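You operate a simulated robot arm through the tools that you are given. There is no shell and no other tool. Be economical: measure what you need, move in short steps, check, and stop when the job is done.

Carry out the task below with a simulated two-armed robot. There is one attempt and no reset: what you move stays moved.

TASK
Take the yellow gear and put it on the jar end of the motor bench. Count the check weights on the pit bench, then put as many of the shunts from the pit bench on the top of the tyre bench. Fetch the glue pad and stand it on the oil card. Stack the carton marked "motors" from the clear patch of the building bench on top of the carton that says "gauges". Open the teal drawer, put the orange spacer carrier on the clear patch of the building bench away in the inside of the teal drawer and shut the drawer again. Pull the springs stock drawer open. The order is free. Set down upright: shunt, glue pad.

The check looks at the end state, three seconds after you hand in, the way a careful person would. Anything else that was tipped, shoved, dropped, spilled or broken makes it a failure.

THE ROBOT
Two 6-joint arms with two-finger parallel grippers on one trunk, on a base that drives. Base frame: it is fixed to the floor where the robot stands at the start and does not move with it; the origin is under the middle of the robot, x ahead of it, y to its left, z up; the surface under the hand at the start is at about z = 0.8. Units: m, degrees, N and s.
The left shoulder is at the start at [0.05, 0.17, 1.246], the right one opposite. Each reaches about 1.092 m from its shoulder. Places, roughly: check weight [0.5, 0.5, 0.75]; glue pad (4x4x7 cm) [0.3, 1.5, 0.9]; inside of the teal drawer [0.4, 1.3, 0.7]; jar end of the motor bench (12x40 cm) [0.5, 2.86, 0.84]; medium red carton, small blue carton, small yellow [-1, 3, 0.75]; oil card [0.5, 1.75, 0.75]; orange spacer carrier [-1, 3, 0.75]; shunt [0.5, 0.25, 0.75]; springs stock drawer [-4.7, -6, 0.8]; teal drawer [0.4, 1.3, 0.7]; top of the tyre bench [0.6, -2.9, 0.8]; yellow gear [0.75, 0, 0.75]. Payload 1.57 kg a hand.
Tool frame (each hand has its own): the origin (TCP) lies between the finger pads and is the grasp point; the fingertips stand 0.03 m ahead of it; z points along the fingers, y is the line along which they close. Largest opening 0.08 m; finger width 0.017, thickness 0.012; the body of the gripper, 0.04 by 0.082 m, starts 0.08 m behind the TCP.
Orientation is told as [roll, pitch, yaw] about the base's x, y, z axes, in that order, counted from this pose: with the fingers straight down and closing along the base's y, the tool's x points along the base's -x, its y along +y and its z along -z.

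THE INTERFACE
- The arms move only by the tool jog_arm. It takes "left_increments", "right_increments" or both (then of equal length, played together; a hand with none holds still); each is a list of rows, each a list of 6 numbers: the shift along the base's x, y, z in units of 40 mm (1.0 is 40 mm), then the turn, a rotation vector about the base's x, y, z in units of 8 degrees (1.0 is 8 degrees). In form: [[tx, ty, tz, wx, wy, wz], ...]. A call has 1 to 10 rows; each row shifts and turns the commanded pose from where the row before left it. "left_grip" and "right_grip" are, for a hand that has rows, the finger opening in m, from 0 to 0.08, set as the call begins (left out, the last holds). A call with a number of a shift or a turn outside -1 to 1 is refused whole. A row lasts 0.2 s, in which the tool goes at most 0.05 m and 8.6 degrees; a call with a longer step from one row to the next is refused whole, and so is a gripper value outside its range. A pose out of reach is approached as far as the arm can. The call stops where the force on the tool passes 40 N (or 10 N more than at its start, if that is more) or the arm is blocked; 0.2 s more then pass. Each finger travels about 0.072 m/s and halts on what it meets, pressing with about 26 N; the grip force reading is that of the motor and also rises with nothing between the fingers. The clock runs only during rows and for 0.2 s after the last one: add rows that do not move to give the fingers time. The reply holds the time, the measured pose of the TCP, the force on the tool along the base axes, the opening and the grip force, in the units named above and with some noise, with the torque about the TCP (base axes, N m) and any sound that the robot's microphone picked up, and new pictures: "views" is both (left out), scene, wrist or none (wrist: the cameras of the hands that moved).
- Cameras (640 x 400 px; columns grow to the right, rows downward): "scene" is now at [-0.0002, 0.0572, 1.8036]; the picture's right is [0.81, -0.58, 0.00], its down [-0.49, -0.68, -0.54] and it looks along [0.31, 0.44, -0.84] (base axes); focal length 283 px, centre (320, 200). "left" rides on the left gripper at [0.072, 0.007, -0.122] in its tool frame; the picture's right is [-0.09, 1.00, 0.00], its down [-0.84, -0.08, -0.54] and it looks along [-0.54, -0.05, 0.84] (tool axes); focal length 238 px, centre (320, 200). "right" rides on the right gripper at [0.072, -0.007, -0.122] in its tool frame; the picture's right is [0.09, 1.00, 0.00], its down [-0.84, 0.08, -0.54] and it looks along [-0.54, 0.05, 0.84] (tool axes); focal length 238 px, centre (320, 200).
- slide_trunk(by): slides the trunk up (or, below 0, down) by that many m; the arms and the scene camera ride with it, the base frame stays. It gives what a move gives, with no picture.
- base_move(legs): drives the robot by 1 to 6 legs, each [ahead, left, turn to the left] in m, m and degrees, along the robot's own axes; the way and the turn of a leg run together, so that a leg with both is an arc; at most 1.5 m and 180 degrees a leg. The arms and the cameras ride along, it lands a little off, and it stops where it bumps. It gives what a move gives, and a new picture of the scene camera.
- head_to(pan, tilt): turns the head with the scene camera to pan (to the left, within 86 degrees either way) and tilt (down, from -29 to 69), counted from straight ahead of the robot. It gives what a move gives, and a new picture of the scene camera.
- probe_pixels(camera, pixels): for up to 12 pixels [column, row] of the newest picture of that camera ("zoom" is the newest enlarged one), the place [x, y, z] in the base frame of the surface seen there, good to about 0.002 m. It takes no simulated time.
- inspect(camera, box): a new picture of the part [left, top, right, bottom] of that camera's present view, enlarged. It takes no simulated time.
- finish_job(): hands the job in; it is judged then, once.

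Keep the steps short. Do not move on a guess: measure, check each grasp and each placing, and mend mistakes. In all there are 145 turns and 260 pictures (those below and enlarged ones count). Leave the grippers open and the arms clear of the work at the hand-in unless told otherwise, and finish with a single line.

The tools are called after "Call:" as a command line: name --argument value ..., lists and objects as JSON in quotes. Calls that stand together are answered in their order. jog_arm: Moves the arms, as the interface text tells. Its arguments: {"type":"object","properties":{"left_increments":{"type":"array"},"left_grip":{"type":"number"},"right_increments":{"type":"array"},"right_grip":{"type":"number"},"views":{"type":"string","enum":["both","scene","wrist","none"]}},"required":[]} The other tools are called the same way: slide_trunk (by) slides the trunk up or down; base_move (legs) drives the base; head_to (pan, tilt) turns the head that bears the scene camera; probe_pixels (camera, pixels) gives the place of the surface under pixels of a picture; inspect (camera, box) takes an enlarged picture of a part of a camera's view; finish_job () hands the job in.

At the start:

```text
time: 0.0
left_ee_pos: [0.4761, 0.5081, 1.1362]
left_ee_rot: [-0.1, 0.0, 0.0]
left_contact_force: [-0.1, -1.2, -0.5]
left_ft_torque: [-0.02, 0.03, 0.02]
left_width: 0.08
left_finger_force: 0.1
right_ee_pos: [0.7454, 0.0658, 1.1356]
right_ee_rot: [0.1, 0.0, 0.0]
right_contact_force: [0.2, -0.4, 0.3]
right_ft_torque: [0.02, 0.01, -0.01]
right_width: 0.0803
right_finger_force: 0.1
trunk travel left (down, up): [-0.861, 0.109]
robot x, y, heading: [-0.0001, -0.001, -0.2]
head pan, tilt: [54.3, 57.4]
```

scene: 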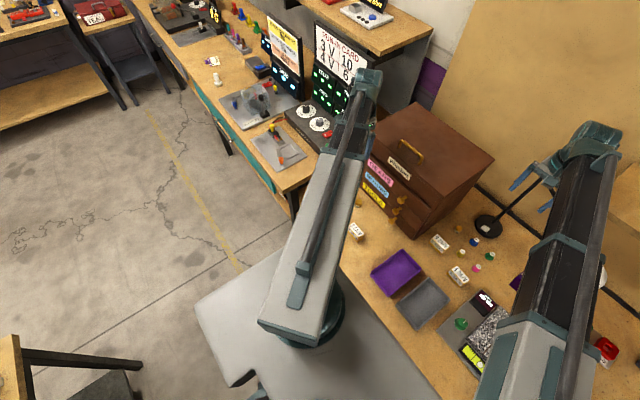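
right: 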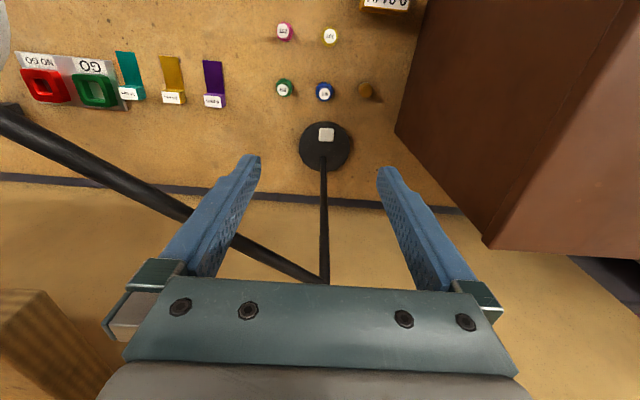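
left: 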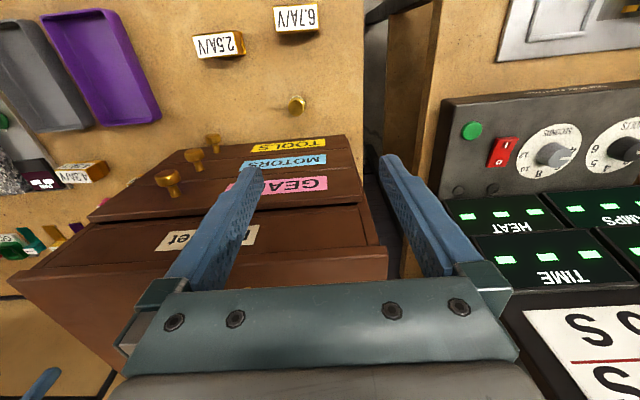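

I look over the pit bench first: turn the head ahead and down.

Call:
head_to --pan 10 --tilt 50

Call:
inspect --camera "left" --box '[0, 0, 400, 250]'

Call:
inspect --camera "right" --box '[0, 0, 440, 200]'

```text
time: 1.1
left_ee_pos: [0.4757, 0.5061, 1.1362]
left_ee_rot: [0.1, 0.0, 0.0]
left_contact_force: [-1.0, -0.9, 0.4]
left_ft_torque: [-0.01, 0.02, -0.01]
left_width: 0.0802
left_finger_force: 0.2
right_ee_pos: [0.7445, 0.0658, 1.1351]
right_ee_rot: [0.0, -0.1, 0.0]
right_contact_force: [0.0, 0.7, 0.3]
right_ft_torque: [-0.02, 0.01, -0.01]
right_width: 0.0802
right_finger_force: 0.1
trunk travel left (down, up): [-0.861, 0.109]
robot x, y, heading: [-0.0004, -0.0015, -0.1]
head pan, tilt: [10.0, 50.0]
```

scene: 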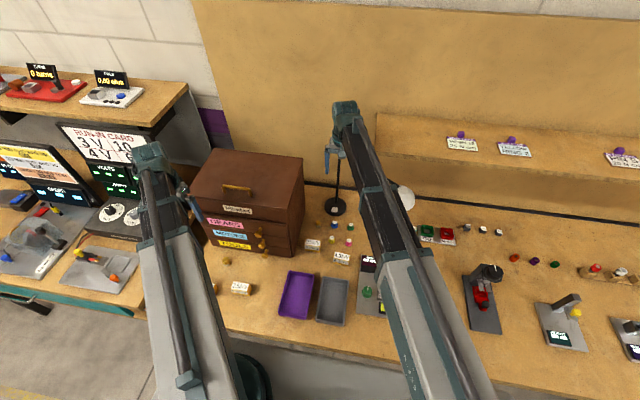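

```text
1.60 times, centred on (200, 125) of left
```

zoom: 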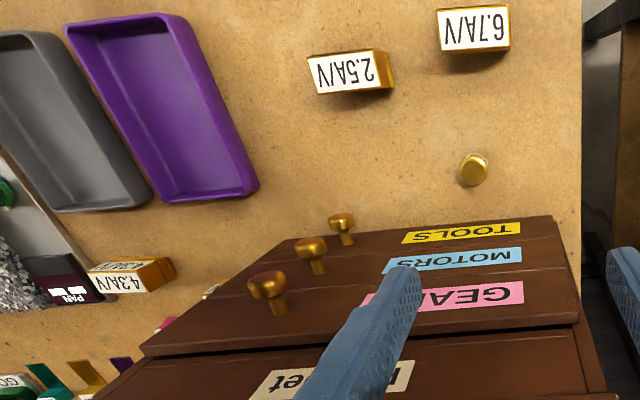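

```text
1.45 times, centred on (220, 100) of right
```

zoom: 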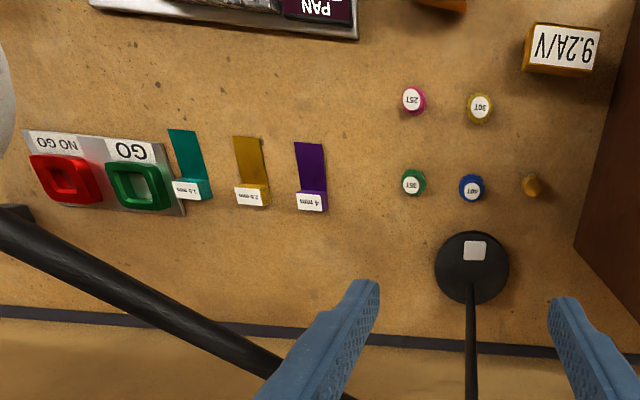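

I see shunts (A/V blocks), gears and brass weights. I enlarge the bench area in the scene view.

Call:
inspect --camera "scene" --box '[180, 180, 420, 330]'

Call:
inspect --camera "scene" --box '[400, 100, 640, 250]'

Call:
inspect --camera "scene" --box '[400, 230, 640, 380]'

```text
2.67 times, centred on (300, 255) of scene
```

zoom: 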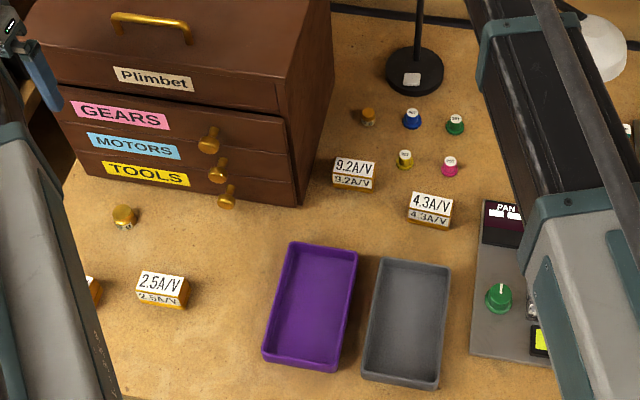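

```text
2.67 times, centred on (520, 175) of scene
```

zoom: 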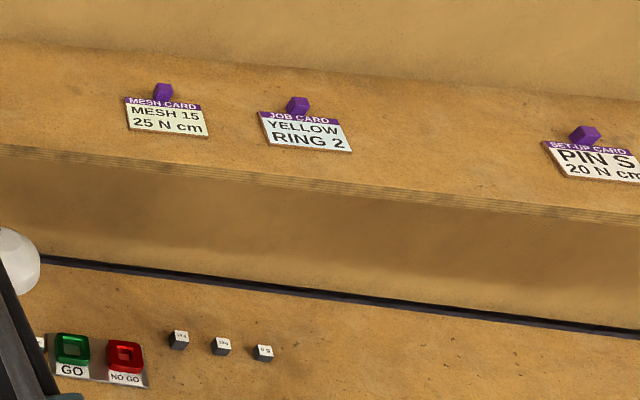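

```text
2.67 times, centred on (520, 305) of scene
```

zoom: 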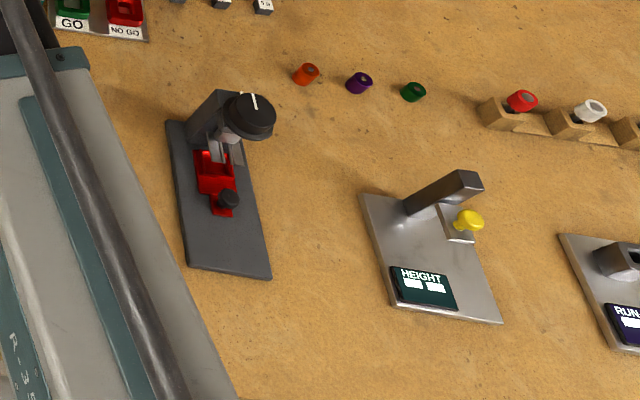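

I probe the brass pieces, cubes, gear and shunts to match with the given rough places.

Call:
probe_pixels --camera "scene" --pixels '[[226, 261], [318, 224], [332, 240], [349, 226], [313, 244], [341, 258], [240, 288], [467, 227], [483, 229], [499, 232], [214, 288], [300, 300]]'

Call:
inspect --camera "scene" --box '[455, 215, 519, 255]'

Call:
inspect --camera "left" --box '[264, 80, 328, 120]'

Call:
inspect --camera "right" --box '[270, 10, 398, 110]'

```text
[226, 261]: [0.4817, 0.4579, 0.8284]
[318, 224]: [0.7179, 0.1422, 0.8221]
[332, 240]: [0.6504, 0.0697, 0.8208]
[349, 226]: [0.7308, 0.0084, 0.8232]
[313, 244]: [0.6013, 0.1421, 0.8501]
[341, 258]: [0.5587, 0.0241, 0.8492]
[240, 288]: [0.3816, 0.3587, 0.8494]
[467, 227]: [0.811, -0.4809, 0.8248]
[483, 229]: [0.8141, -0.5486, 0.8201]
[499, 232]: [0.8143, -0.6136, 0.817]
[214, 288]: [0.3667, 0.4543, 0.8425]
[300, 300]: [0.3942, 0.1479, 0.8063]
```

```text
10.00 times, centred on (487, 235) of scene
```

zoom: 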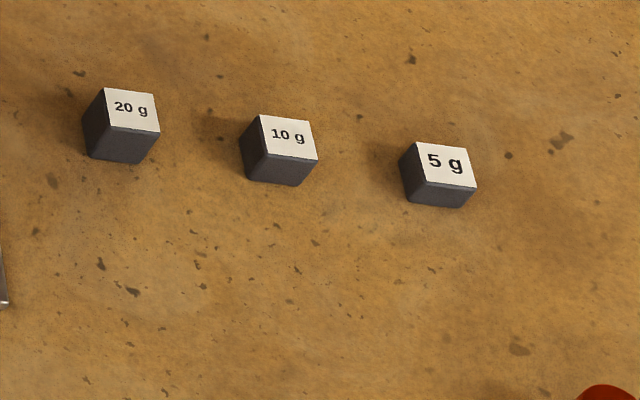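

```text
10.00 times, centred on (296, 100) of left
```

zoom: 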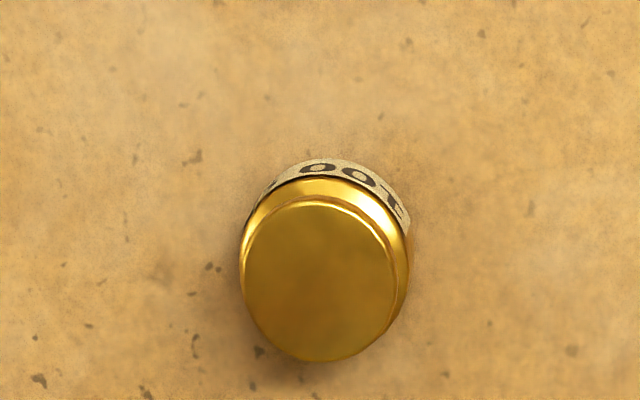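

```text
4.00 times, centred on (334, 60) of right
```

zoom: 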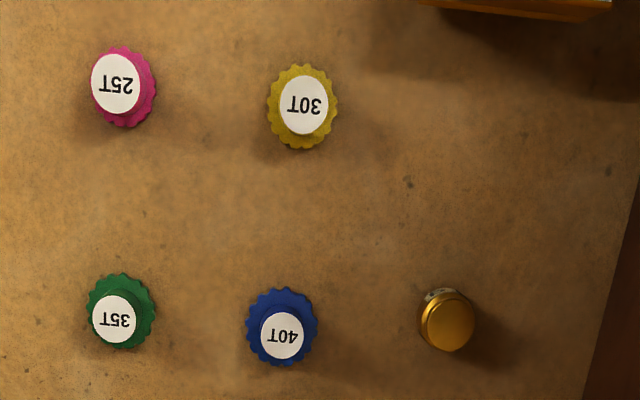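

Brass pieces are "100 g" check weights; the dark cubes are something else. I check behind the chest: left hand up and ahead, right hand aside.

Call:
jog_arm --left_increments '[[0, 0, 1, 0, 0, 0], [0, 0, 1, 0, 0, 0], [0.5, 0, 1, 0, 0, 0], [1, 0, 0.5, 0, 0, 0], [1, 0, 0, 0, 0, 0], [1, 0, 0, 0, 0, 0], [1, 0, 0, 0, 0, 0]]' --right_increments '[[0, -1, 0, 0, 0, 0], [0, -1, 0, 0, 0, 0], [0, -1, 0, 0, 0, 0], [0, -1, 0, 0, 0, 0], [0, -1, 0, 0, 0, 0], [0, -1, 0, 0, 0, 0], [0, -1, 0, 0, 0, 0]]'

```text
time: 1.7
left_ee_pos: [0.4745, 0.5089, 1.1361]
left_ee_rot: [-0.1, -0.1, 0.0]
left_contact_force: [0.5, -0.5, -0.5]
left_ft_torque: [0.02, 0.02, 0.01]
left_width: 0.0799
left_finger_force: 0.0
left hand out of reach, approached as far as the arm can: row 1, 2, 3
right_ee_pos: [0.7416, 0.0098, 1.1367]
right_ee_rot: [1.1, 0.2, 1.0]
right_contact_force: [-1.6, 15.3, 5.7]
right_ft_torque: [-0.17, 0.0, 0.08]
right_width: 0.068
right_finger_force: 0.1
trunk travel left (down, up): [-0.861, 0.109]
robot x, y, heading: [0.0025, -0.0002, 0.2]
head pan, tilt: [10.0, 50.0]
stopped in row 3 (right hand): the force on the tool passed its limit at 55 N (the readings are from after the stop); the commanded pose is now the measured one
```

scene: 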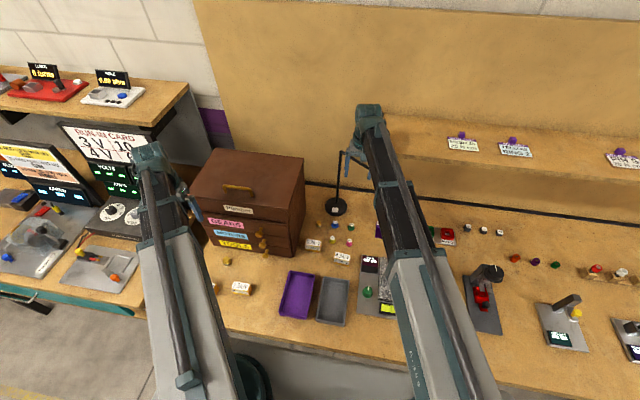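
right: 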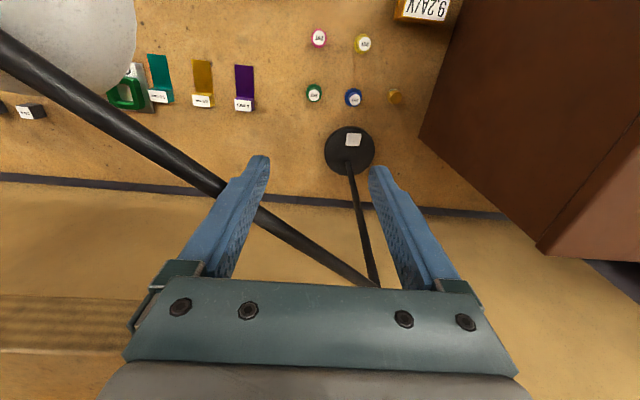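
left: 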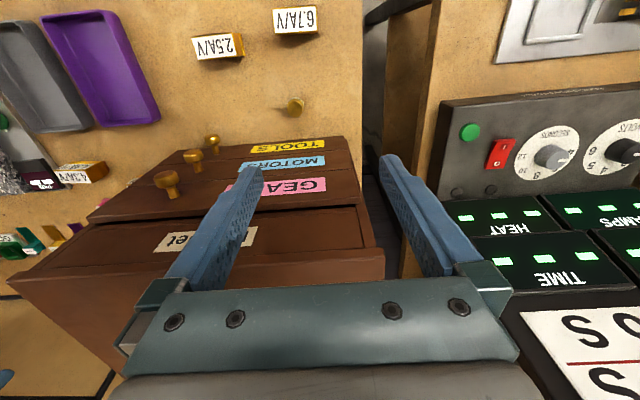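

The right finger met the lamp's boom. I back off to the left by 55 mm (the known free place).

Call:
jog_arm --right_increments '[[0, 0.7, 0, 0, 0, 0], [0, 0.7, 0, 0, 0, 0]]' --right_grip 0.08

Call:
inspect --camera "scene" --box '[300, 80, 460, 240]'

```text
time: 2.3
left_ee_pos: [0.4753, 0.5061, 1.1359]
left_ee_rot: [0.0, 0.0, 0.1]
left_contact_force: [-0.4, -0.3, -0.6]
left_ft_torque: [0.0, 0.02, -0.03]
left_width: 0.08
left_finger_force: 0.1
right_ee_pos: [0.7452, 0.0595, 1.1361]
right_ee_rot: [0.9, 0.2, 0.8]
right_contact_force: [0.7, 0.0, -0.2]
right_ft_torque: [-0.03, -0.02, -0.02]
right_width: 0.0802
right_finger_force: 0.1
trunk travel left (down, up): [-0.861, 0.109]
robot x, y, heading: [-0.0022, -0.0011, -0.1]
head pan, tilt: [10.0, 50.0]
```

scene: 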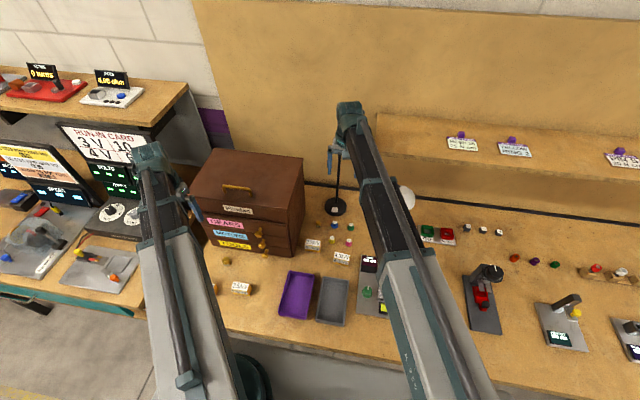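
right: 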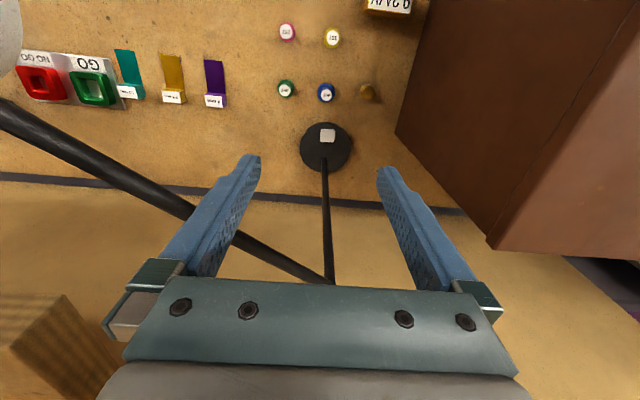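

```text
2.50 times, centred on (380, 160) of scene
```

zoom: 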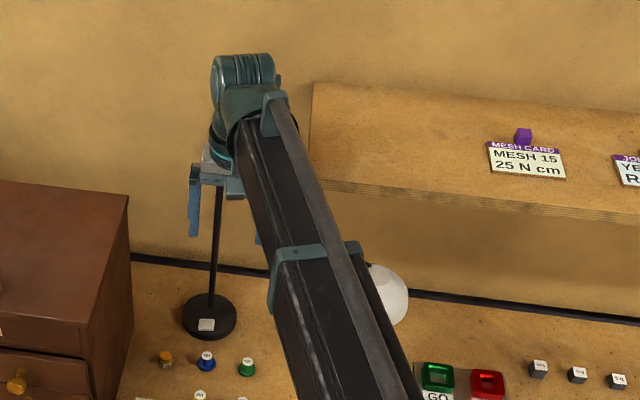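

The lamp stands as before. I measure the lamp's boom so as to avoid it.

Call:
probe_pixels --camera "right" --pixels '[[331, 278], [327, 220], [262, 248], [180, 203], [80, 145], [10, 110], [5, 40], [325, 140], [332, 37], [367, 92], [430, 100], [490, 245]]'

```text
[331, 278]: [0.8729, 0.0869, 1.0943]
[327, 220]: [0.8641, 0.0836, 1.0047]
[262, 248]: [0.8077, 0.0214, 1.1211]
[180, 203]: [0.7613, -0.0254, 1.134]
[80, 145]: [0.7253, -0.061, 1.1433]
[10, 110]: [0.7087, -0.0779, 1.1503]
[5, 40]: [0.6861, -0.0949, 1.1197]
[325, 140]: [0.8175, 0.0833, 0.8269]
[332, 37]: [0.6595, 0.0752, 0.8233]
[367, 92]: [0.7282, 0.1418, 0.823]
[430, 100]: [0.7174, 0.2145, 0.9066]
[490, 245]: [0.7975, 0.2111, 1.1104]
```

I bring the right hand over the yellow gear at about (0.657, 0.073), then lower to z 0.93, fingers at 0.05.

Call:
jog_arm --right_increments '[[-0.8, 0.2, 0, 0, 0, 0], [-0.7, 0.15, 0, 0, 0, -0.1], [-0.7, 0, 0, -0.1, 0, 0], [0, 0, -1, 0, 0, 0], [0, 0, -1, 0, 0, 0], [0, 0, -1, 0, 0, 0], [0, 0, -1, 0, 0, 0], [0, 0, -1, 0, 0, 0]]' --right_grip 0.05

```text
time: 4.1
left_ee_pos: [0.4761, 0.5079, 1.1363]
left_ee_rot: [0.1, 0.0, 0.0]
left_contact_force: [-0.1, 0.4, 0.0]
left_ft_torque: [0.0, 0.03, 0.01]
left_width: 0.0799
left_finger_force: 0.0
right_ee_pos: [0.6572, 0.0738, 1.1353]
right_ee_rot: [0.1, 0.1, 0.0]
right_contact_force: [-0.2, 0.2, -0.1]
right_ft_torque: [0.0, 0.01, 0.02]
right_width: 0.0501
right_finger_force: 0.2
right hand out of reach, approached as far as the arm can: row 4, 5, 6, 7, 8
trunk travel left (down, up): [-0.861, 0.109]
robot x, y, heading: [-0.0024, 0.0001, 0.1]
head pan, tilt: [10.0, 50.0]
```

scene: 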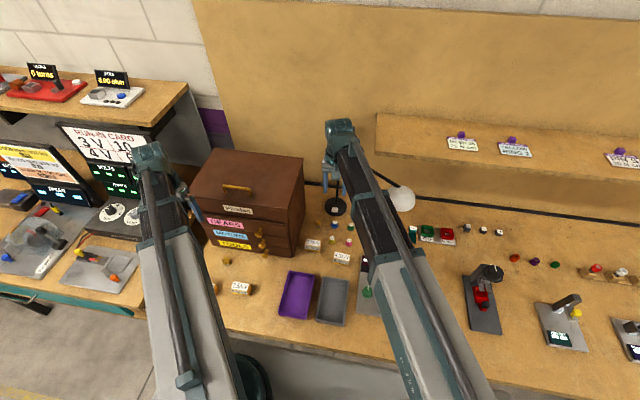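
right: 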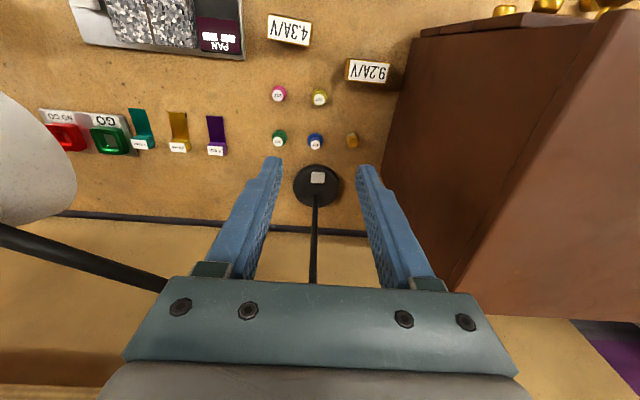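

Odd: the hand did not go down at all. I test a small down step and a trunk step.

Call:
jog_arm --right_increments '[[0, 0, -0.25, 0, 0, 0]]' --left_increments '[[0, 0, -0.25, 0, 0, 0]]' --views "none"

Call:
slide_trunk --by -0.03

Call:
jog_arm --right_increments '[[0, 0, -0.5, 0, 0, 0]]' --left_increments '[[-1, 0, 0, 0, 0, 0]]' --views "none"

```text
time: 4.5
left_ee_pos: [0.4739, 0.5084, 1.1359]
left_ee_rot: [0.0, 0.0, 0.1]
left_contact_force: [0.8, 0.3, 0.3]
left_ft_torque: [-0.02, 0.0, 0.01]
left_width: 0.08
left_finger_force: 0.1
left hand out of reach, approached as far as the arm can: row 1
right_ee_pos: [0.6555, 0.0742, 1.136]
right_ee_rot: [0.0, 0.1, 0.0]
right_contact_force: [0.5, -0.1, 0.1]
right_ft_torque: [0.0, 0.04, 0.0]
right_width: 0.0502
right_finger_force: 0.1
right hand out of reach, approached as far as the arm can: row 1
trunk travel left (down, up): [-0.861, 0.109]
robot x, y, heading: [-0.0046, 0.0045, 0.2]
head pan, tilt: [10.0, 50.0]
```

```text
time: 5.3
left_ee_pos: [0.4747, 0.5081, 1.1058]
left_ee_rot: [0.0, 0.1, 0.1]
left_contact_force: [-0.1, 0.6, 0.5]
left_ft_torque: [0.0, -0.01, -0.01]
left_width: 0.0798
left_finger_force: 0.2
right_ee_pos: [0.6555, 0.0744, 1.1048]
right_ee_rot: [0.2, 0.1, 0.0]
right_contact_force: [-0.2, 0.1, -0.1]
right_ft_torque: [-0.01, 0.0, 0.0]
right_width: 0.05
right_finger_force: 0.1
trunk travel left (down, up): [-0.831, 0.139]
robot x, y, heading: [-0.0035, -0.0032, -0.0]
head pan, tilt: [10.0, 50.0]
```

```text
time: 5.7
left_ee_pos: [0.4333, 0.5069, 1.1066]
left_ee_rot: [0.0, -0.1, 0.2]
left_contact_force: [0.1, -0.9, 0.3]
left_ft_torque: [-0.01, -0.01, -0.01]
left_width: 0.0797
left_finger_force: 0.1
right_ee_pos: [0.6557, 0.0745, 1.1065]
right_ee_rot: [0.2, 0.1, 0.1]
right_contact_force: [0.7, 0.6, 0.0]
right_ft_torque: [0.03, 0.01, 0.05]
right_width: 0.0499
right_finger_force: 0.1
right hand out of reach, approached as far as the arm can: row 1
trunk travel left (down, up): [-0.831, 0.139]
robot x, y, heading: [0.0025, 0.0038, 0.3]
head pan, tilt: [10.0, 50.0]
```

The hand's height rides on the trunk. I pull the left hand back off the bench and measure the lamp shade and bench edge.

Call:
jog_arm --left_increments '[[-1, 0, 0, 0, 0, 0], [-1, 0, 0, 0, 0, 0], [-1, 0, 0, 0, 0, 0], [-1, 0, 0, 0, 0, 0], [-1, 0, 0, 0, 0, 0], [-1, 0, 0, 0, 0, 0]]'

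Call:
probe_pixels --camera "right" --pixels '[[319, 96], [279, 93], [315, 141], [278, 138], [351, 140], [68, 180], [20, 140], [400, 180], [368, 72], [290, 30]]'

Call:
inspect --camera "right" --box '[240, 60, 400, 160]'

```text
time: 7.1
left_ee_pos: [0.2121, 0.5438, 1.1057]
left_ee_rot: [-0.1, 0.0, 0.1]
left_contact_force: [-1.2, -0.2, -0.3]
left_ft_torque: [0.02, -0.01, -0.01]
left_width: 0.0799
left_finger_force: 0.1
left hand out of reach, approached as far as the arm can: row 5, 6
right_ee_pos: [0.6553, 0.0738, 1.1058]
right_ee_rot: [0.0, 0.1, -0.1]
right_contact_force: [-1.0, -0.3, -0.3]
right_ft_torque: [0.02, -0.01, -0.02]
right_width: 0.0502
right_finger_force: 0.2
trunk travel left (down, up): [-0.831, 0.139]
robot x, y, heading: [-0.0008, -0.0039, 0.2]
head pan, tilt: [10.0, 50.0]
```

scene: 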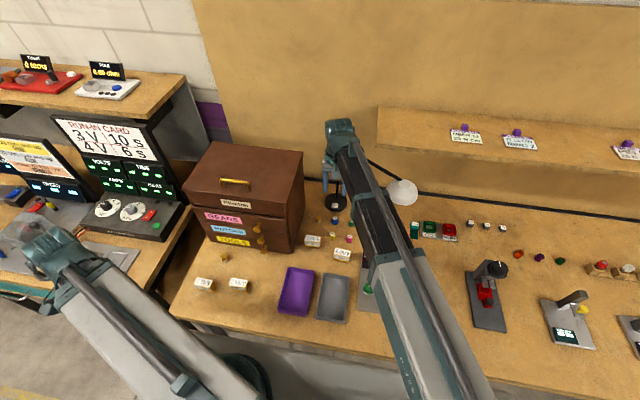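
left: 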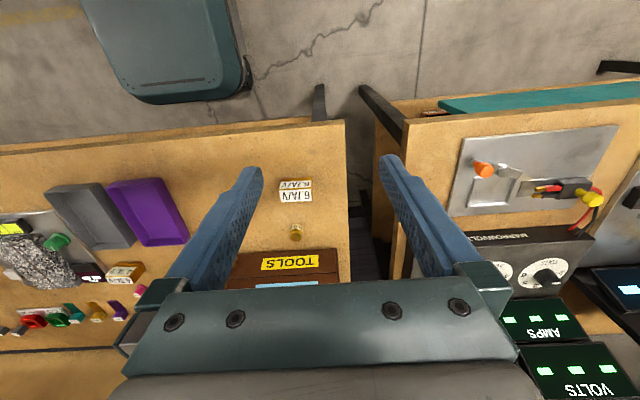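

```text
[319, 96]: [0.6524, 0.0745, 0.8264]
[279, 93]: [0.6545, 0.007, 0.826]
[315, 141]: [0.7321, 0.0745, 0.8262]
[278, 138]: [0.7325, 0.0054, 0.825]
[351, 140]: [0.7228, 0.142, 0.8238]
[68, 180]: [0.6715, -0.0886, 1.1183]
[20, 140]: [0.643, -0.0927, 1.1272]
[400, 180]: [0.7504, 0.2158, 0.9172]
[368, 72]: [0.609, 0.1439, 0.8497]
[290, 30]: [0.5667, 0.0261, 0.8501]
```

```text
4.00 times, centred on (320, 110) of right
```

zoom: 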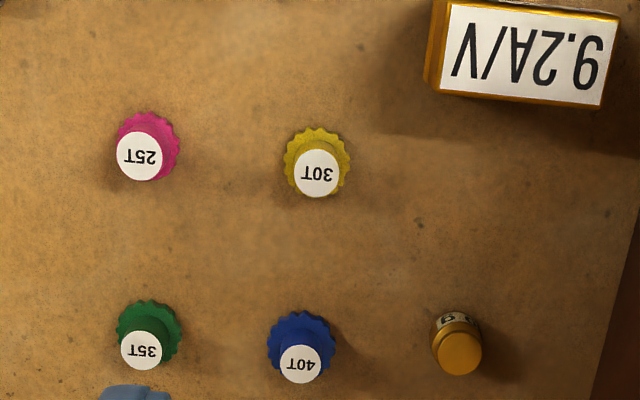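

Left hand is near a bench corner, so I swing it further back beside the robot; then check under it.

Call:
jog_arm --left_increments '[[0, 0.8, 0, 0, 0, 0], [-0.9, 0.3, 0, 0, 0, 0], [-0.9, 0, 0, 0, 0, 0], [-0.9, 0, 0, 0, 0, 0], [-0.9, 0, 0, 0, 0, 0]]' --views "wrist"

Call:
probe_pixels --camera "scene" --pixels '[[190, 320], [280, 345], [160, 280], [200, 285], [236, 285], [297, 290], [300, 155], [245, 253], [345, 210], [402, 192]]'

```text
time: 8.3
left_ee_pos: [0.0677, 0.5867, 1.106]
left_ee_rot: [0.0, 0.1, -0.1]
left_contact_force: [0.1, -0.4, 0.0]
left_ft_torque: [0.01, 0.02, 0.01]
left_width: 0.08
left_finger_force: 0.1
right_ee_pos: [0.6576, 0.0737, 1.1063]
right_ee_rot: [0.1, 0.1, 0.0]
right_contact_force: [-0.4, 0.8, -0.1]
right_ft_torque: [-0.01, -0.01, 0.01]
right_width: 0.05
right_finger_force: 0.0
trunk travel left (down, up): [-0.831, 0.139]
robot x, y, heading: [-0.002, 0.0005, 0.1]
head pan, tilt: [10.0, 50.0]
```

left: 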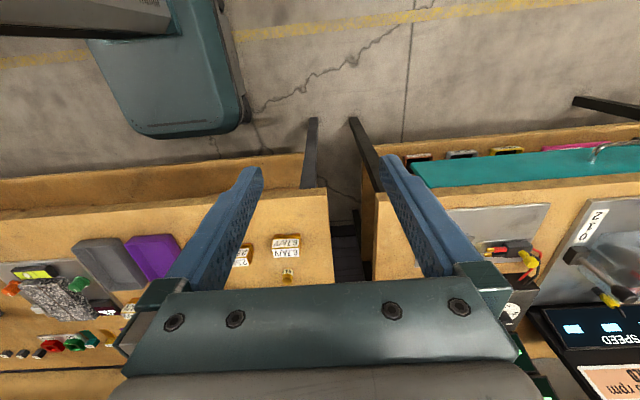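

```text
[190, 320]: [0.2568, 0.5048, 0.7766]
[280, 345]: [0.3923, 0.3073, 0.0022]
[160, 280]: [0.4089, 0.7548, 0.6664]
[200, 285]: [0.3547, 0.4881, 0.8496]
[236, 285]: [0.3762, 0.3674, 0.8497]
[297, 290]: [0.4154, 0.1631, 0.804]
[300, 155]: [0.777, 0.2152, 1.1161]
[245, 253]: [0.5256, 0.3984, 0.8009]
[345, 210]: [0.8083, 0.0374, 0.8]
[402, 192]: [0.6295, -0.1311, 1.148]
```

Table top is z 0.80. I pin down the gear's centre.

Call:
probe_pixels --camera "right" --pixels '[[319, 98], [319, 103], [319, 108], [313, 103], [325, 103], [312, 98], [327, 98], [319, 93]]'

```text
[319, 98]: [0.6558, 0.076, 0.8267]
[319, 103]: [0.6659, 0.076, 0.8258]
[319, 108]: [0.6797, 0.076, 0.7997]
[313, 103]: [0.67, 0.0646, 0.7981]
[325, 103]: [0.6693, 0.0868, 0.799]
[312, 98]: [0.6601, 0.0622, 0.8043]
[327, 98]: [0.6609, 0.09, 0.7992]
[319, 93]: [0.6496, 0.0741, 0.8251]
```

Gear centre ≈ (0.658, 0.0755), top 0.826. I lower the trunk 0.18 and check.

Call:
slide_trunk --by -0.18

Call:
inspect --camera "right" --box '[160, 50, 480, 250]'

```text
time: 10.3
left_ee_pos: [0.0673, 0.5871, 0.9264]
left_ee_rot: [0.0, 0.0, 0.1]
left_contact_force: [0.5, -1.1, -0.5]
left_ft_torque: [0.02, 0.01, 0.03]
left_width: 0.08
left_finger_force: 0.1
right_ee_pos: [0.6569, 0.0748, 0.9254]
right_ee_rot: [0.2, 0.1, 0.0]
right_contact_force: [0.5, 0.1, -0.4]
right_ft_torque: [0.0, 0.03, 0.01]
right_width: 0.0502
right_finger_force: 0.1
trunk travel left (down, up): [-0.651, 0.319]
robot x, y, heading: [0.0012, 0.0002, -0.0]
head pan, tilt: [10.0, 50.0]
```

```text
2.00 times, centred on (320, 150) of right
```

zoom: 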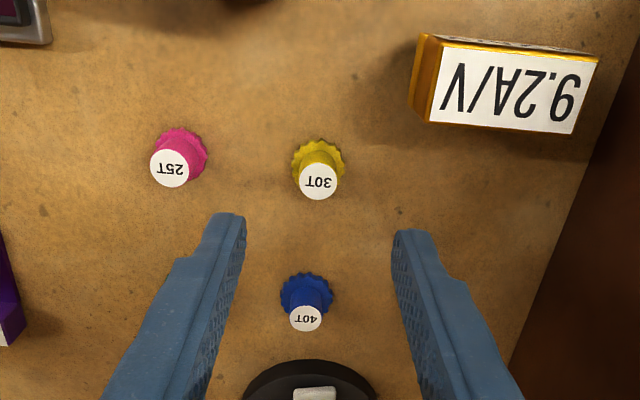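

Aligned. I lower 0.089 more, then close.

Call:
slide_trunk --by -0.089

Call:
jog_arm --right_increments '[[0, 0, 0, 0, 0, 0], [0, 0, 0, 0, 0, 0], [0, 0, 0, 0, 0, 0]]' --right_grip 0.0 --views "wrist"

```text
time: 11.5
left_ee_pos: [0.0665, 0.5873, 0.8368]
left_ee_rot: [0.1, -0.1, 0.2]
left_contact_force: [0.0, -0.3, 0.2]
left_ft_torque: [-0.01, -0.02, 0.02]
left_width: 0.08
left_finger_force: 0.1
right_ee_pos: [0.6573, 0.0738, 0.8381]
right_ee_rot: [0.1, 0.0, 0.0]
right_contact_force: [0.7, -0.1, 0.0]
right_ft_torque: [-0.01, 0.0, 0.01]
right_width: 0.0502
right_finger_force: 0.1
trunk travel left (down, up): [-0.562, 0.408]
robot x, y, heading: [-0.004, -0.0009, 0.3]
head pan, tilt: [10.0, 50.0]
```

```text
time: 12.3
left_ee_pos: [0.0663, 0.5875, 0.8359]
left_ee_rot: [0.1, 0.0, 0.1]
left_contact_force: [-0.4, -0.5, -0.3]
left_ft_torque: [0.01, -0.03, -0.02]
left_width: 0.0802
left_finger_force: 0.1
right_ee_pos: [0.6555, 0.0737, 0.837]
right_ee_rot: [0.2, 0.0, -0.1]
right_contact_force: [-0.1, -1.1, 1.2]
right_ft_torque: [-0.05, 0.01, -0.02]
right_width: 0.0153
right_finger_force: 26.0
trunk travel left (down, up): [-0.562, 0.408]
robot x, y, heading: [-0.0015, 0.0004, 0.2]
head pan, tilt: [10.0, 50.0]
```

right: 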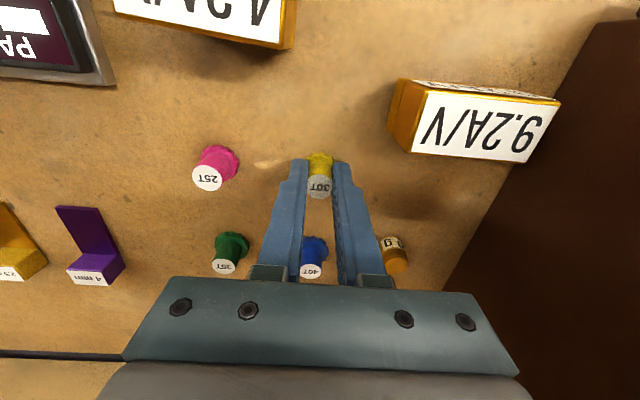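

The gear is held (15 mm hub). I raise 0.30, then bring the right hand back over the bench front and to the robot's side.

Call:
slide_trunk --by 0.3

Call:
jog_arm --right_increments '[[-1, -0.1, 0, 0, 0, 0], [-1, -0.1, 0, 0, 0, 0], [-1, -0.4, 0, 0, 0, 0], [-1, -0.5, 0, 0, 0, 0], [-0.9, -0.8, 0, 0, 0, 0], [-0.8, -0.9, 0, 0, 0, 0], [-0.7, -1, 0, 0, 0, 0], [-0.7, -1, 0, 0, 0, 0], [-0.7, -1, 0, 0, 0, 0], [-0.7, -1, 0, 0, 0, 0]]' --views "both"

```text
time: 15.3
left_ee_pos: [0.067, 0.5868, 1.1365]
left_ee_rot: [-0.1, 0.0, 0.2]
left_contact_force: [-1.2, -0.2, -0.8]
left_ft_torque: [-0.02, -0.02, 0.01]
left_width: 0.0803
left_finger_force: 0.0
right_ee_pos: [0.6564, 0.0745, 1.1367]
right_ee_rot: [0.0, 0.0, 0.0]
right_contact_force: [0.0, -0.5, -0.8]
right_ft_torque: [0.05, 0.02, -0.04]
right_width: 0.015
right_finger_force: 25.7
trunk travel left (down, up): [-0.862, 0.108]
robot x, y, heading: [0.0015, -0.0006, 0.2]
head pan, tilt: [10.0, 50.0]
```

```text
time: 17.5
left_ee_pos: [0.068, 0.5865, 1.137]
left_ee_rot: [0.0, 0.0, 0.1]
left_contact_force: [0.5, -0.1, 0.9]
left_ft_torque: [0.02, 0.04, 0.01]
left_width: 0.0797
left_finger_force: 0.1
right_ee_pos: [0.4583, -0.1771, 1.1366]
right_ee_rot: [0.2, 0.2, 0.1]
right_contact_force: [0.3, 0.0, -0.5]
right_ft_torque: [0.01, -0.03, 0.0]
right_width: 0.0148
right_finger_force: 25.8
right hand out of reach, approached as far as the arm can: row 6, 7, 8, 9, 10
trunk travel left (down, up): [-0.862, 0.108]
robot x, y, heading: [-0.0015, 0.0034, 0.1]
head pan, tilt: [10.0, 50.0]
```

scene: 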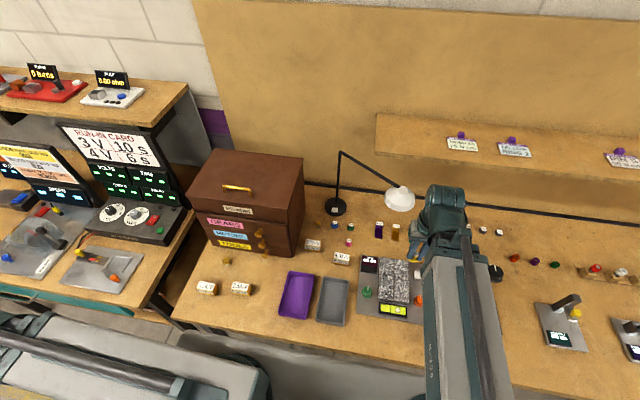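
right: 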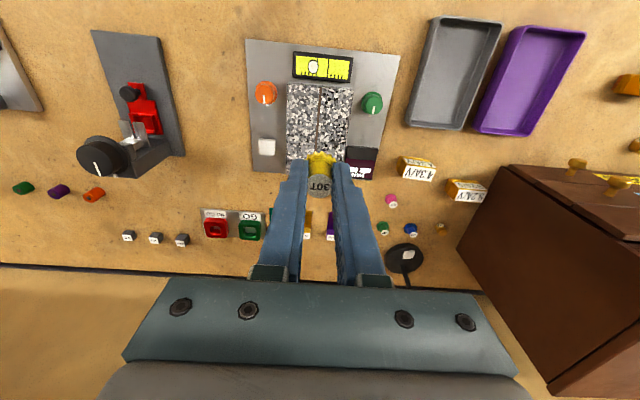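

Hand must keep ≥0.41 m from the shoulder, so I swing it along an arc to the right side.

Call:
jog_arm --right_increments '[[0.3, -0.95, 0, 0, 0, 0], [-0.25, -1, 0, 0, 0, 0], [-0.33, -1, 0, 0, 0, 0], [-0.43, -1, 0, 0, 0, 0], [-0.5, -0.9, 0, 0, 0, 0], [-0.6, -0.9, 0, 0, 0, 0], [-0.6, -0.9, 0, 0, 0, 0], [-0.75, -0.85, 0, 0, 0, 0], [-0.85, -0.75, 0, 0, 0, 0], [-0.85, -0.75, 0, 0, 0, 0]]' --views "none"

Call:
jog_arm --right_increments '[[-0.95, -0.5, 0, 0, 0, 0], [-0.95, -0.4, 0, 0, 0, 0], [-0.95, -0.3, 0, 0, 0, 0], [-0.95, 0, 0, 0, 0, 0]]' --views "none"

Call:
base_move --legs '[[-0.15, 0, 0], [0, 1.2, 0]]'

```text
time: 19.7
left_ee_pos: [0.066, 0.5874, 1.1361]
left_ee_rot: [0.0, 0.0, 0.1]
left_contact_force: [-0.9, -0.7, 0.0]
left_ft_torque: [0.02, 0.02, 0.0]
left_width: 0.0802
left_finger_force: 0.0
right_ee_pos: [0.2604, -0.5377, 1.136]
right_ee_rot: [0.2, 0.1, 0.1]
right_contact_force: [0.2, -0.4, 0.2]
right_ft_torque: [-0.03, -0.02, -0.01]
right_width: 0.0149
right_finger_force: 25.4
trunk travel left (down, up): [-0.862, 0.108]
robot x, y, heading: [0.0025, 0.0016, 0.2]
head pan, tilt: [10.0, 50.0]
```

```text
time: 20.7
left_ee_pos: [0.0672, 0.5864, 1.1361]
left_ee_rot: [0.0, 0.0, 0.0]
left_contact_force: [0.6, 0.2, -0.1]
left_ft_torque: [0.03, 0.0, 0.05]
left_width: 0.08
left_finger_force: 0.0
right_ee_pos: [0.1102, -0.5846, 1.1356]
right_ee_rot: [0.2, 0.0, 0.1]
right_contact_force: [-0.3, 0.0, 0.9]
right_ft_torque: [0.0, 0.02, -0.06]
right_width: 0.0151
right_finger_force: 25.9
trunk travel left (down, up): [-0.862, 0.108]
robot x, y, heading: [0.0003, -0.0016, 0.5]
head pan, tilt: [10.0, 50.0]
```

```text
time: 27.9
left_ee_pos: [-0.1018, 1.8168, 1.1363]
left_ee_rot: [0.0, 0.0, 1.0]
left_contact_force: [0.2, -0.9, -0.2]
left_ft_torque: [0.0, 0.01, -0.03]
left_width: 0.08
left_finger_force: 0.1
right_ee_pos: [-0.0432, 0.6462, 1.1371]
right_ee_rot: [0.1, 0.1, 0.8]
right_contact_force: [-0.8, 0.7, -0.5]
right_ft_torque: [0.0, 0.0, -0.01]
right_width: 0.0151
right_finger_force: 26.2
trunk travel left (down, up): [-0.862, 0.108]
robot x, y, heading: [-0.1589, 1.2263, 1.0]
head pan, tilt: [10.0, 50.0]
```

scene: 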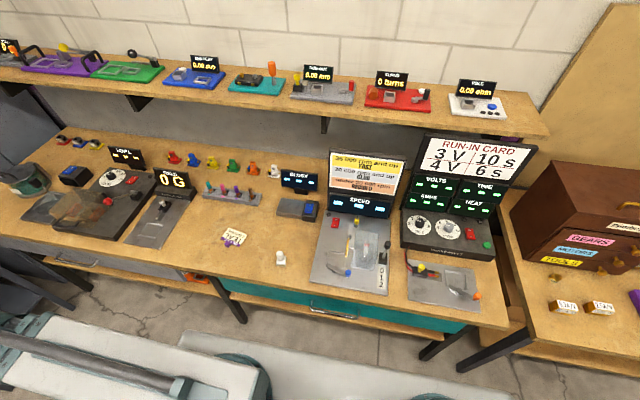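

I inspect the middle of this bench, and the drawer.

Call:
inspect --camera "scene" --box '[190, 200, 350, 300]'

Call:
inspect --camera "scene" --box '[480, 150, 640, 250]'

Call:
probe_pixels --camera "scene" --pixels '[[280, 252], [280, 264], [235, 236], [228, 242], [330, 310], [330, 298], [330, 270], [310, 200], [340, 118], [500, 300]]'

```text
4.00 times, centred on (270, 250) of scene
```

zoom: 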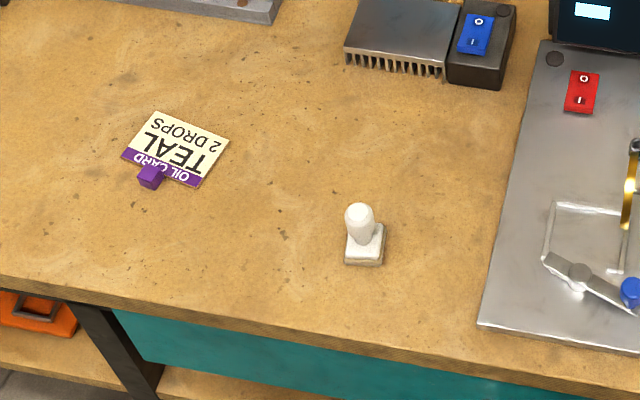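

```text
4.00 times, centred on (560, 200) of scene
```

zoom: 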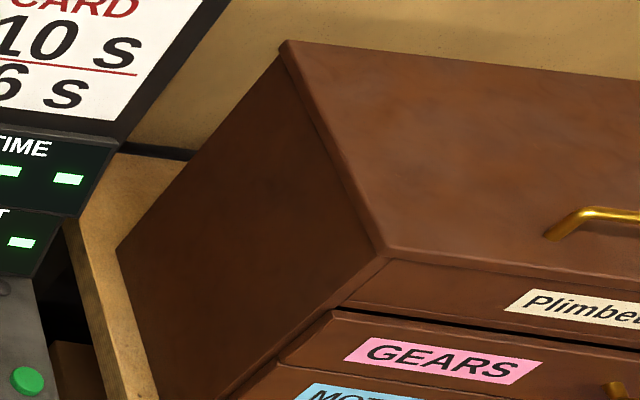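

```text
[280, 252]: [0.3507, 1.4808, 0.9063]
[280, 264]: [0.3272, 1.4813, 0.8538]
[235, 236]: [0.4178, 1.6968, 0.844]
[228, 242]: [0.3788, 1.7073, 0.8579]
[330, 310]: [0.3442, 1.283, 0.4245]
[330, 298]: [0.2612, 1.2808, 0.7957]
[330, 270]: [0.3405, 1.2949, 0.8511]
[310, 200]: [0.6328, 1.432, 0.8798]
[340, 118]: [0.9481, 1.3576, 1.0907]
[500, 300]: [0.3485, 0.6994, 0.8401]
```

The white glue pad stands at about (0.345, 1.481), knob top 0.907; oil card at (0.42, 1.70). I swing the left hand over the pad.

Call:
jog_arm --left_increments '[[1, 0.05, 0, 0, 0, 0], [1, -0.1, 0, 0, 0, 0], [1, -0.22, 0, 0, 0, 0], [1, -0.3, 0, 0, 0, 0], [0.98, -0.4, 0, 0, 0, 0], [0.95, -0.5, 0, 0, 0, 0], [0.9, -0.58, 0, 0, 0, 0], [0.85, -0.7, 0, 0, 0, 0], [0.78, -0.78, 0, 0, 0, 0], [0.68, -0.85, 0, 0, 0, 0]]' --views "none"

Call:
jog_arm --left_increments '[[0.62, -0.93, 0, 0, 0, 0], [0.52, -0.97, 0, 0, 0, 0], [0.43, -0.97, 0, 0, 0, 0], [0.3, -0.8, 0, 0, 0, 0]]' --views "wrist"

```text
time: 30.1
left_ee_pos: [0.263, 1.6421, 1.1377]
left_ee_rot: [0.0, 0.0, 0.9]
left_contact_force: [0.2, -0.1, 0.4]
left_ft_torque: [0.05, -0.01, -0.02]
left_width: 0.0799
left_finger_force: 0.0
right_ee_pos: [-0.0431, 0.6447, 1.1369]
right_ee_rot: [0.1, 0.1, 0.8]
right_contact_force: [0.0, 0.4, -0.5]
right_ft_torque: [-0.04, 0.01, -0.01]
right_width: 0.015
right_finger_force: 25.8
trunk travel left (down, up): [-0.862, 0.108]
robot x, y, heading: [-0.1593, 1.2295, 0.8]
head pan, tilt: [10.0, 50.0]
```

```text
time: 31.1
left_ee_pos: [0.3361, 1.4936, 1.1363]
left_ee_rot: [-0.1, 0.1, 0.9]
left_contact_force: [0.3, 0.4, -0.7]
left_ft_torque: [0.0, -0.01, 0.01]
left_width: 0.0798
left_finger_force: 0.0
right_ee_pos: [-0.0433, 0.6461, 1.1371]
right_ee_rot: [0.2, 0.2, 0.8]
right_contact_force: [0.7, -0.3, -0.7]
right_ft_torque: [0.04, 0.0, -0.05]
right_width: 0.0148
right_finger_force: 25.7
trunk travel left (down, up): [-0.862, 0.108]
robot x, y, heading: [-0.1605, 1.23, 0.8]
head pan, tilt: [10.0, 50.0]
```

left: 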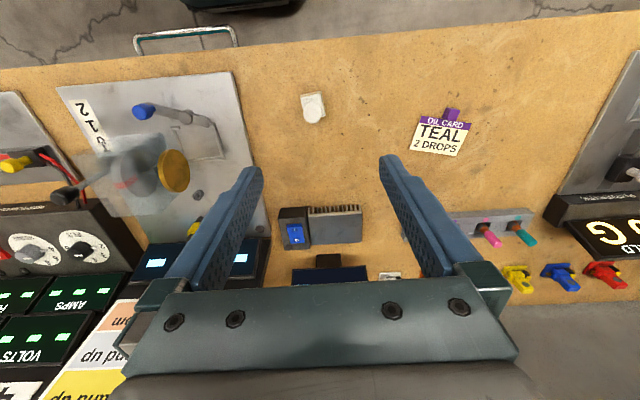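

Call:
inspect --camera "left" --box '[280, 70, 480, 195]'

Call:
probe_pixels --camera "left" --pixels '[[314, 115], [303, 100], [323, 100], [312, 96], [302, 118], [326, 116], [422, 115], [471, 122], [459, 156], [409, 147], [440, 136], [452, 113]]'

```text
3.20 times, centred on (380, 132) of left
```

zoom: 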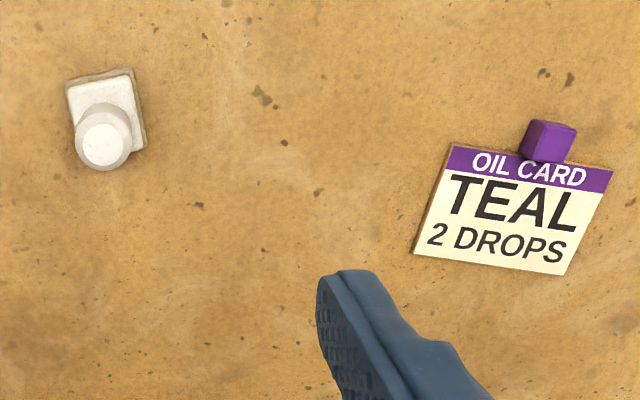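

```text
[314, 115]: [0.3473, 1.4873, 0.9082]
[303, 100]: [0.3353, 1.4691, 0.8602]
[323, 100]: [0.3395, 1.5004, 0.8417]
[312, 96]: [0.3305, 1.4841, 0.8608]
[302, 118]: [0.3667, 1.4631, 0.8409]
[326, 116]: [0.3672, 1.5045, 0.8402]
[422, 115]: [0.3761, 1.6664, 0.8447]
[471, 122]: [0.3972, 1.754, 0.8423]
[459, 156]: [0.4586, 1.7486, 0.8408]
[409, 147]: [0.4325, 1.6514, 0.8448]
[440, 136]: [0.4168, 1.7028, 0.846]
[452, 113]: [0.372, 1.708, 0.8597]
```

Knob centre ≈ (0.347, 1.484). I centre over it, opening 0.06, and lower the trunk by 0.238.

Call:
jog_arm --left_increments '[[0.28, -0.24, 0, 0, 0, 0], [0, 0, 0, 0, 0, 0]]' --left_grip 0.06 --views "none"

Call:
slide_trunk --by -0.17

Call:
inspect --camera "left" --box '[160, 50, 480, 250]'

```text
time: 31.7
left_ee_pos: [0.3494, 1.486, 1.1381]
left_ee_rot: [-0.1, 0.0, 0.9]
left_contact_force: [0.0, -0.5, 0.6]
left_ft_torque: [-0.02, 0.01, -0.01]
left_width: 0.0602
left_finger_force: 0.0
right_ee_pos: [-0.0424, 0.646, 1.1374]
right_ee_rot: [0.0, 0.1, 0.9]
right_contact_force: [-0.6, -1.0, -0.3]
right_ft_torque: [0.0, -0.02, -0.03]
right_width: 0.0148
right_finger_force: 26.3
trunk travel left (down, up): [-0.862, 0.108]
robot x, y, heading: [-0.1614, 1.2252, 0.8]
head pan, tilt: [10.0, 50.0]
```

```text
time: 33.6
left_ee_pos: [0.3482, 1.4858, 0.9665]
left_ee_rot: [0.0, 0.0, 0.8]
left_contact_force: [1.2, 0.2, 0.3]
left_ft_torque: [-0.02, 0.02, 0.0]
left_width: 0.06
left_finger_force: 0.1
right_ee_pos: [-0.0425, 0.6463, 0.9653]
right_ee_rot: [0.1, 0.2, 0.9]
right_contact_force: [-0.3, 0.6, -1.0]
right_ft_torque: [0.01, 0.0, -0.01]
right_width: 0.0149
right_finger_force: 25.9
trunk travel left (down, up): [-0.692, 0.278]
robot x, y, heading: [-0.1648, 1.2302, 0.8]
head pan, tilt: [10.0, 50.0]
```

```text
2.00 times, centred on (320, 150) of left
```

zoom: 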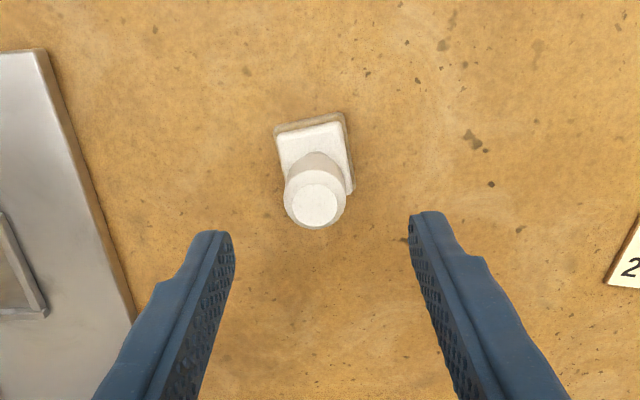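

Centred. Lower 0.07 and close on the knob.

Call:
slide_trunk --by -0.07

Call:
jog_arm --left_increments '[[0, 0, 0, 0, 0, 0], [0, 0, 0, 0, 0, 0], [0, 0, 0, 0, 0, 0]]' --left_grip 0.0 --views "wrist"

```text
time: 34.7
left_ee_pos: [0.3478, 1.4855, 0.8969]
left_ee_rot: [0.1, 0.0, 0.9]
left_contact_force: [-0.2, 0.3, -0.4]
left_ft_torque: [0.02, 0.0, 0.02]
left_width: 0.0599
left_finger_force: 0.2
right_ee_pos: [-0.043, 0.6455, 0.896]
right_ee_rot: [0.1, 0.1, 0.8]
right_contact_force: [-0.5, -0.7, 0.1]
right_ft_torque: [-0.02, -0.01, -0.01]
right_width: 0.0148
right_finger_force: 26.4
trunk travel left (down, up): [-0.622, 0.348]
robot x, y, heading: [-0.1617, 1.2309, 0.7]
head pan, tilt: [10.0, 50.0]
```

```text
time: 35.5
left_ee_pos: [0.3486, 1.4854, 0.8966]
left_ee_rot: [0.0, -0.1, 0.9]
left_contact_force: [-0.6, -1.2, 0.7]
left_ft_torque: [-0.01, 0.01, 0.02]
left_width: 0.0248
left_finger_force: 26.9
right_ee_pos: [-0.0423, 0.6452, 0.8968]
right_ee_rot: [0.1, 0.1, 0.8]
right_contact_force: [-0.3, 0.5, -1.1]
right_ft_torque: [0.01, -0.02, 0.0]
right_width: 0.0151
right_finger_force: 26.2
trunk travel left (down, up): [-0.622, 0.348]
robot x, y, heading: [-0.1601, 1.2308, 0.9]
head pan, tilt: [10.0, 50.0]
```

left: 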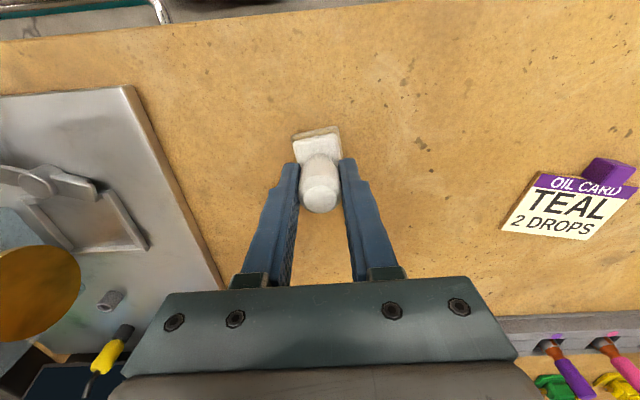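

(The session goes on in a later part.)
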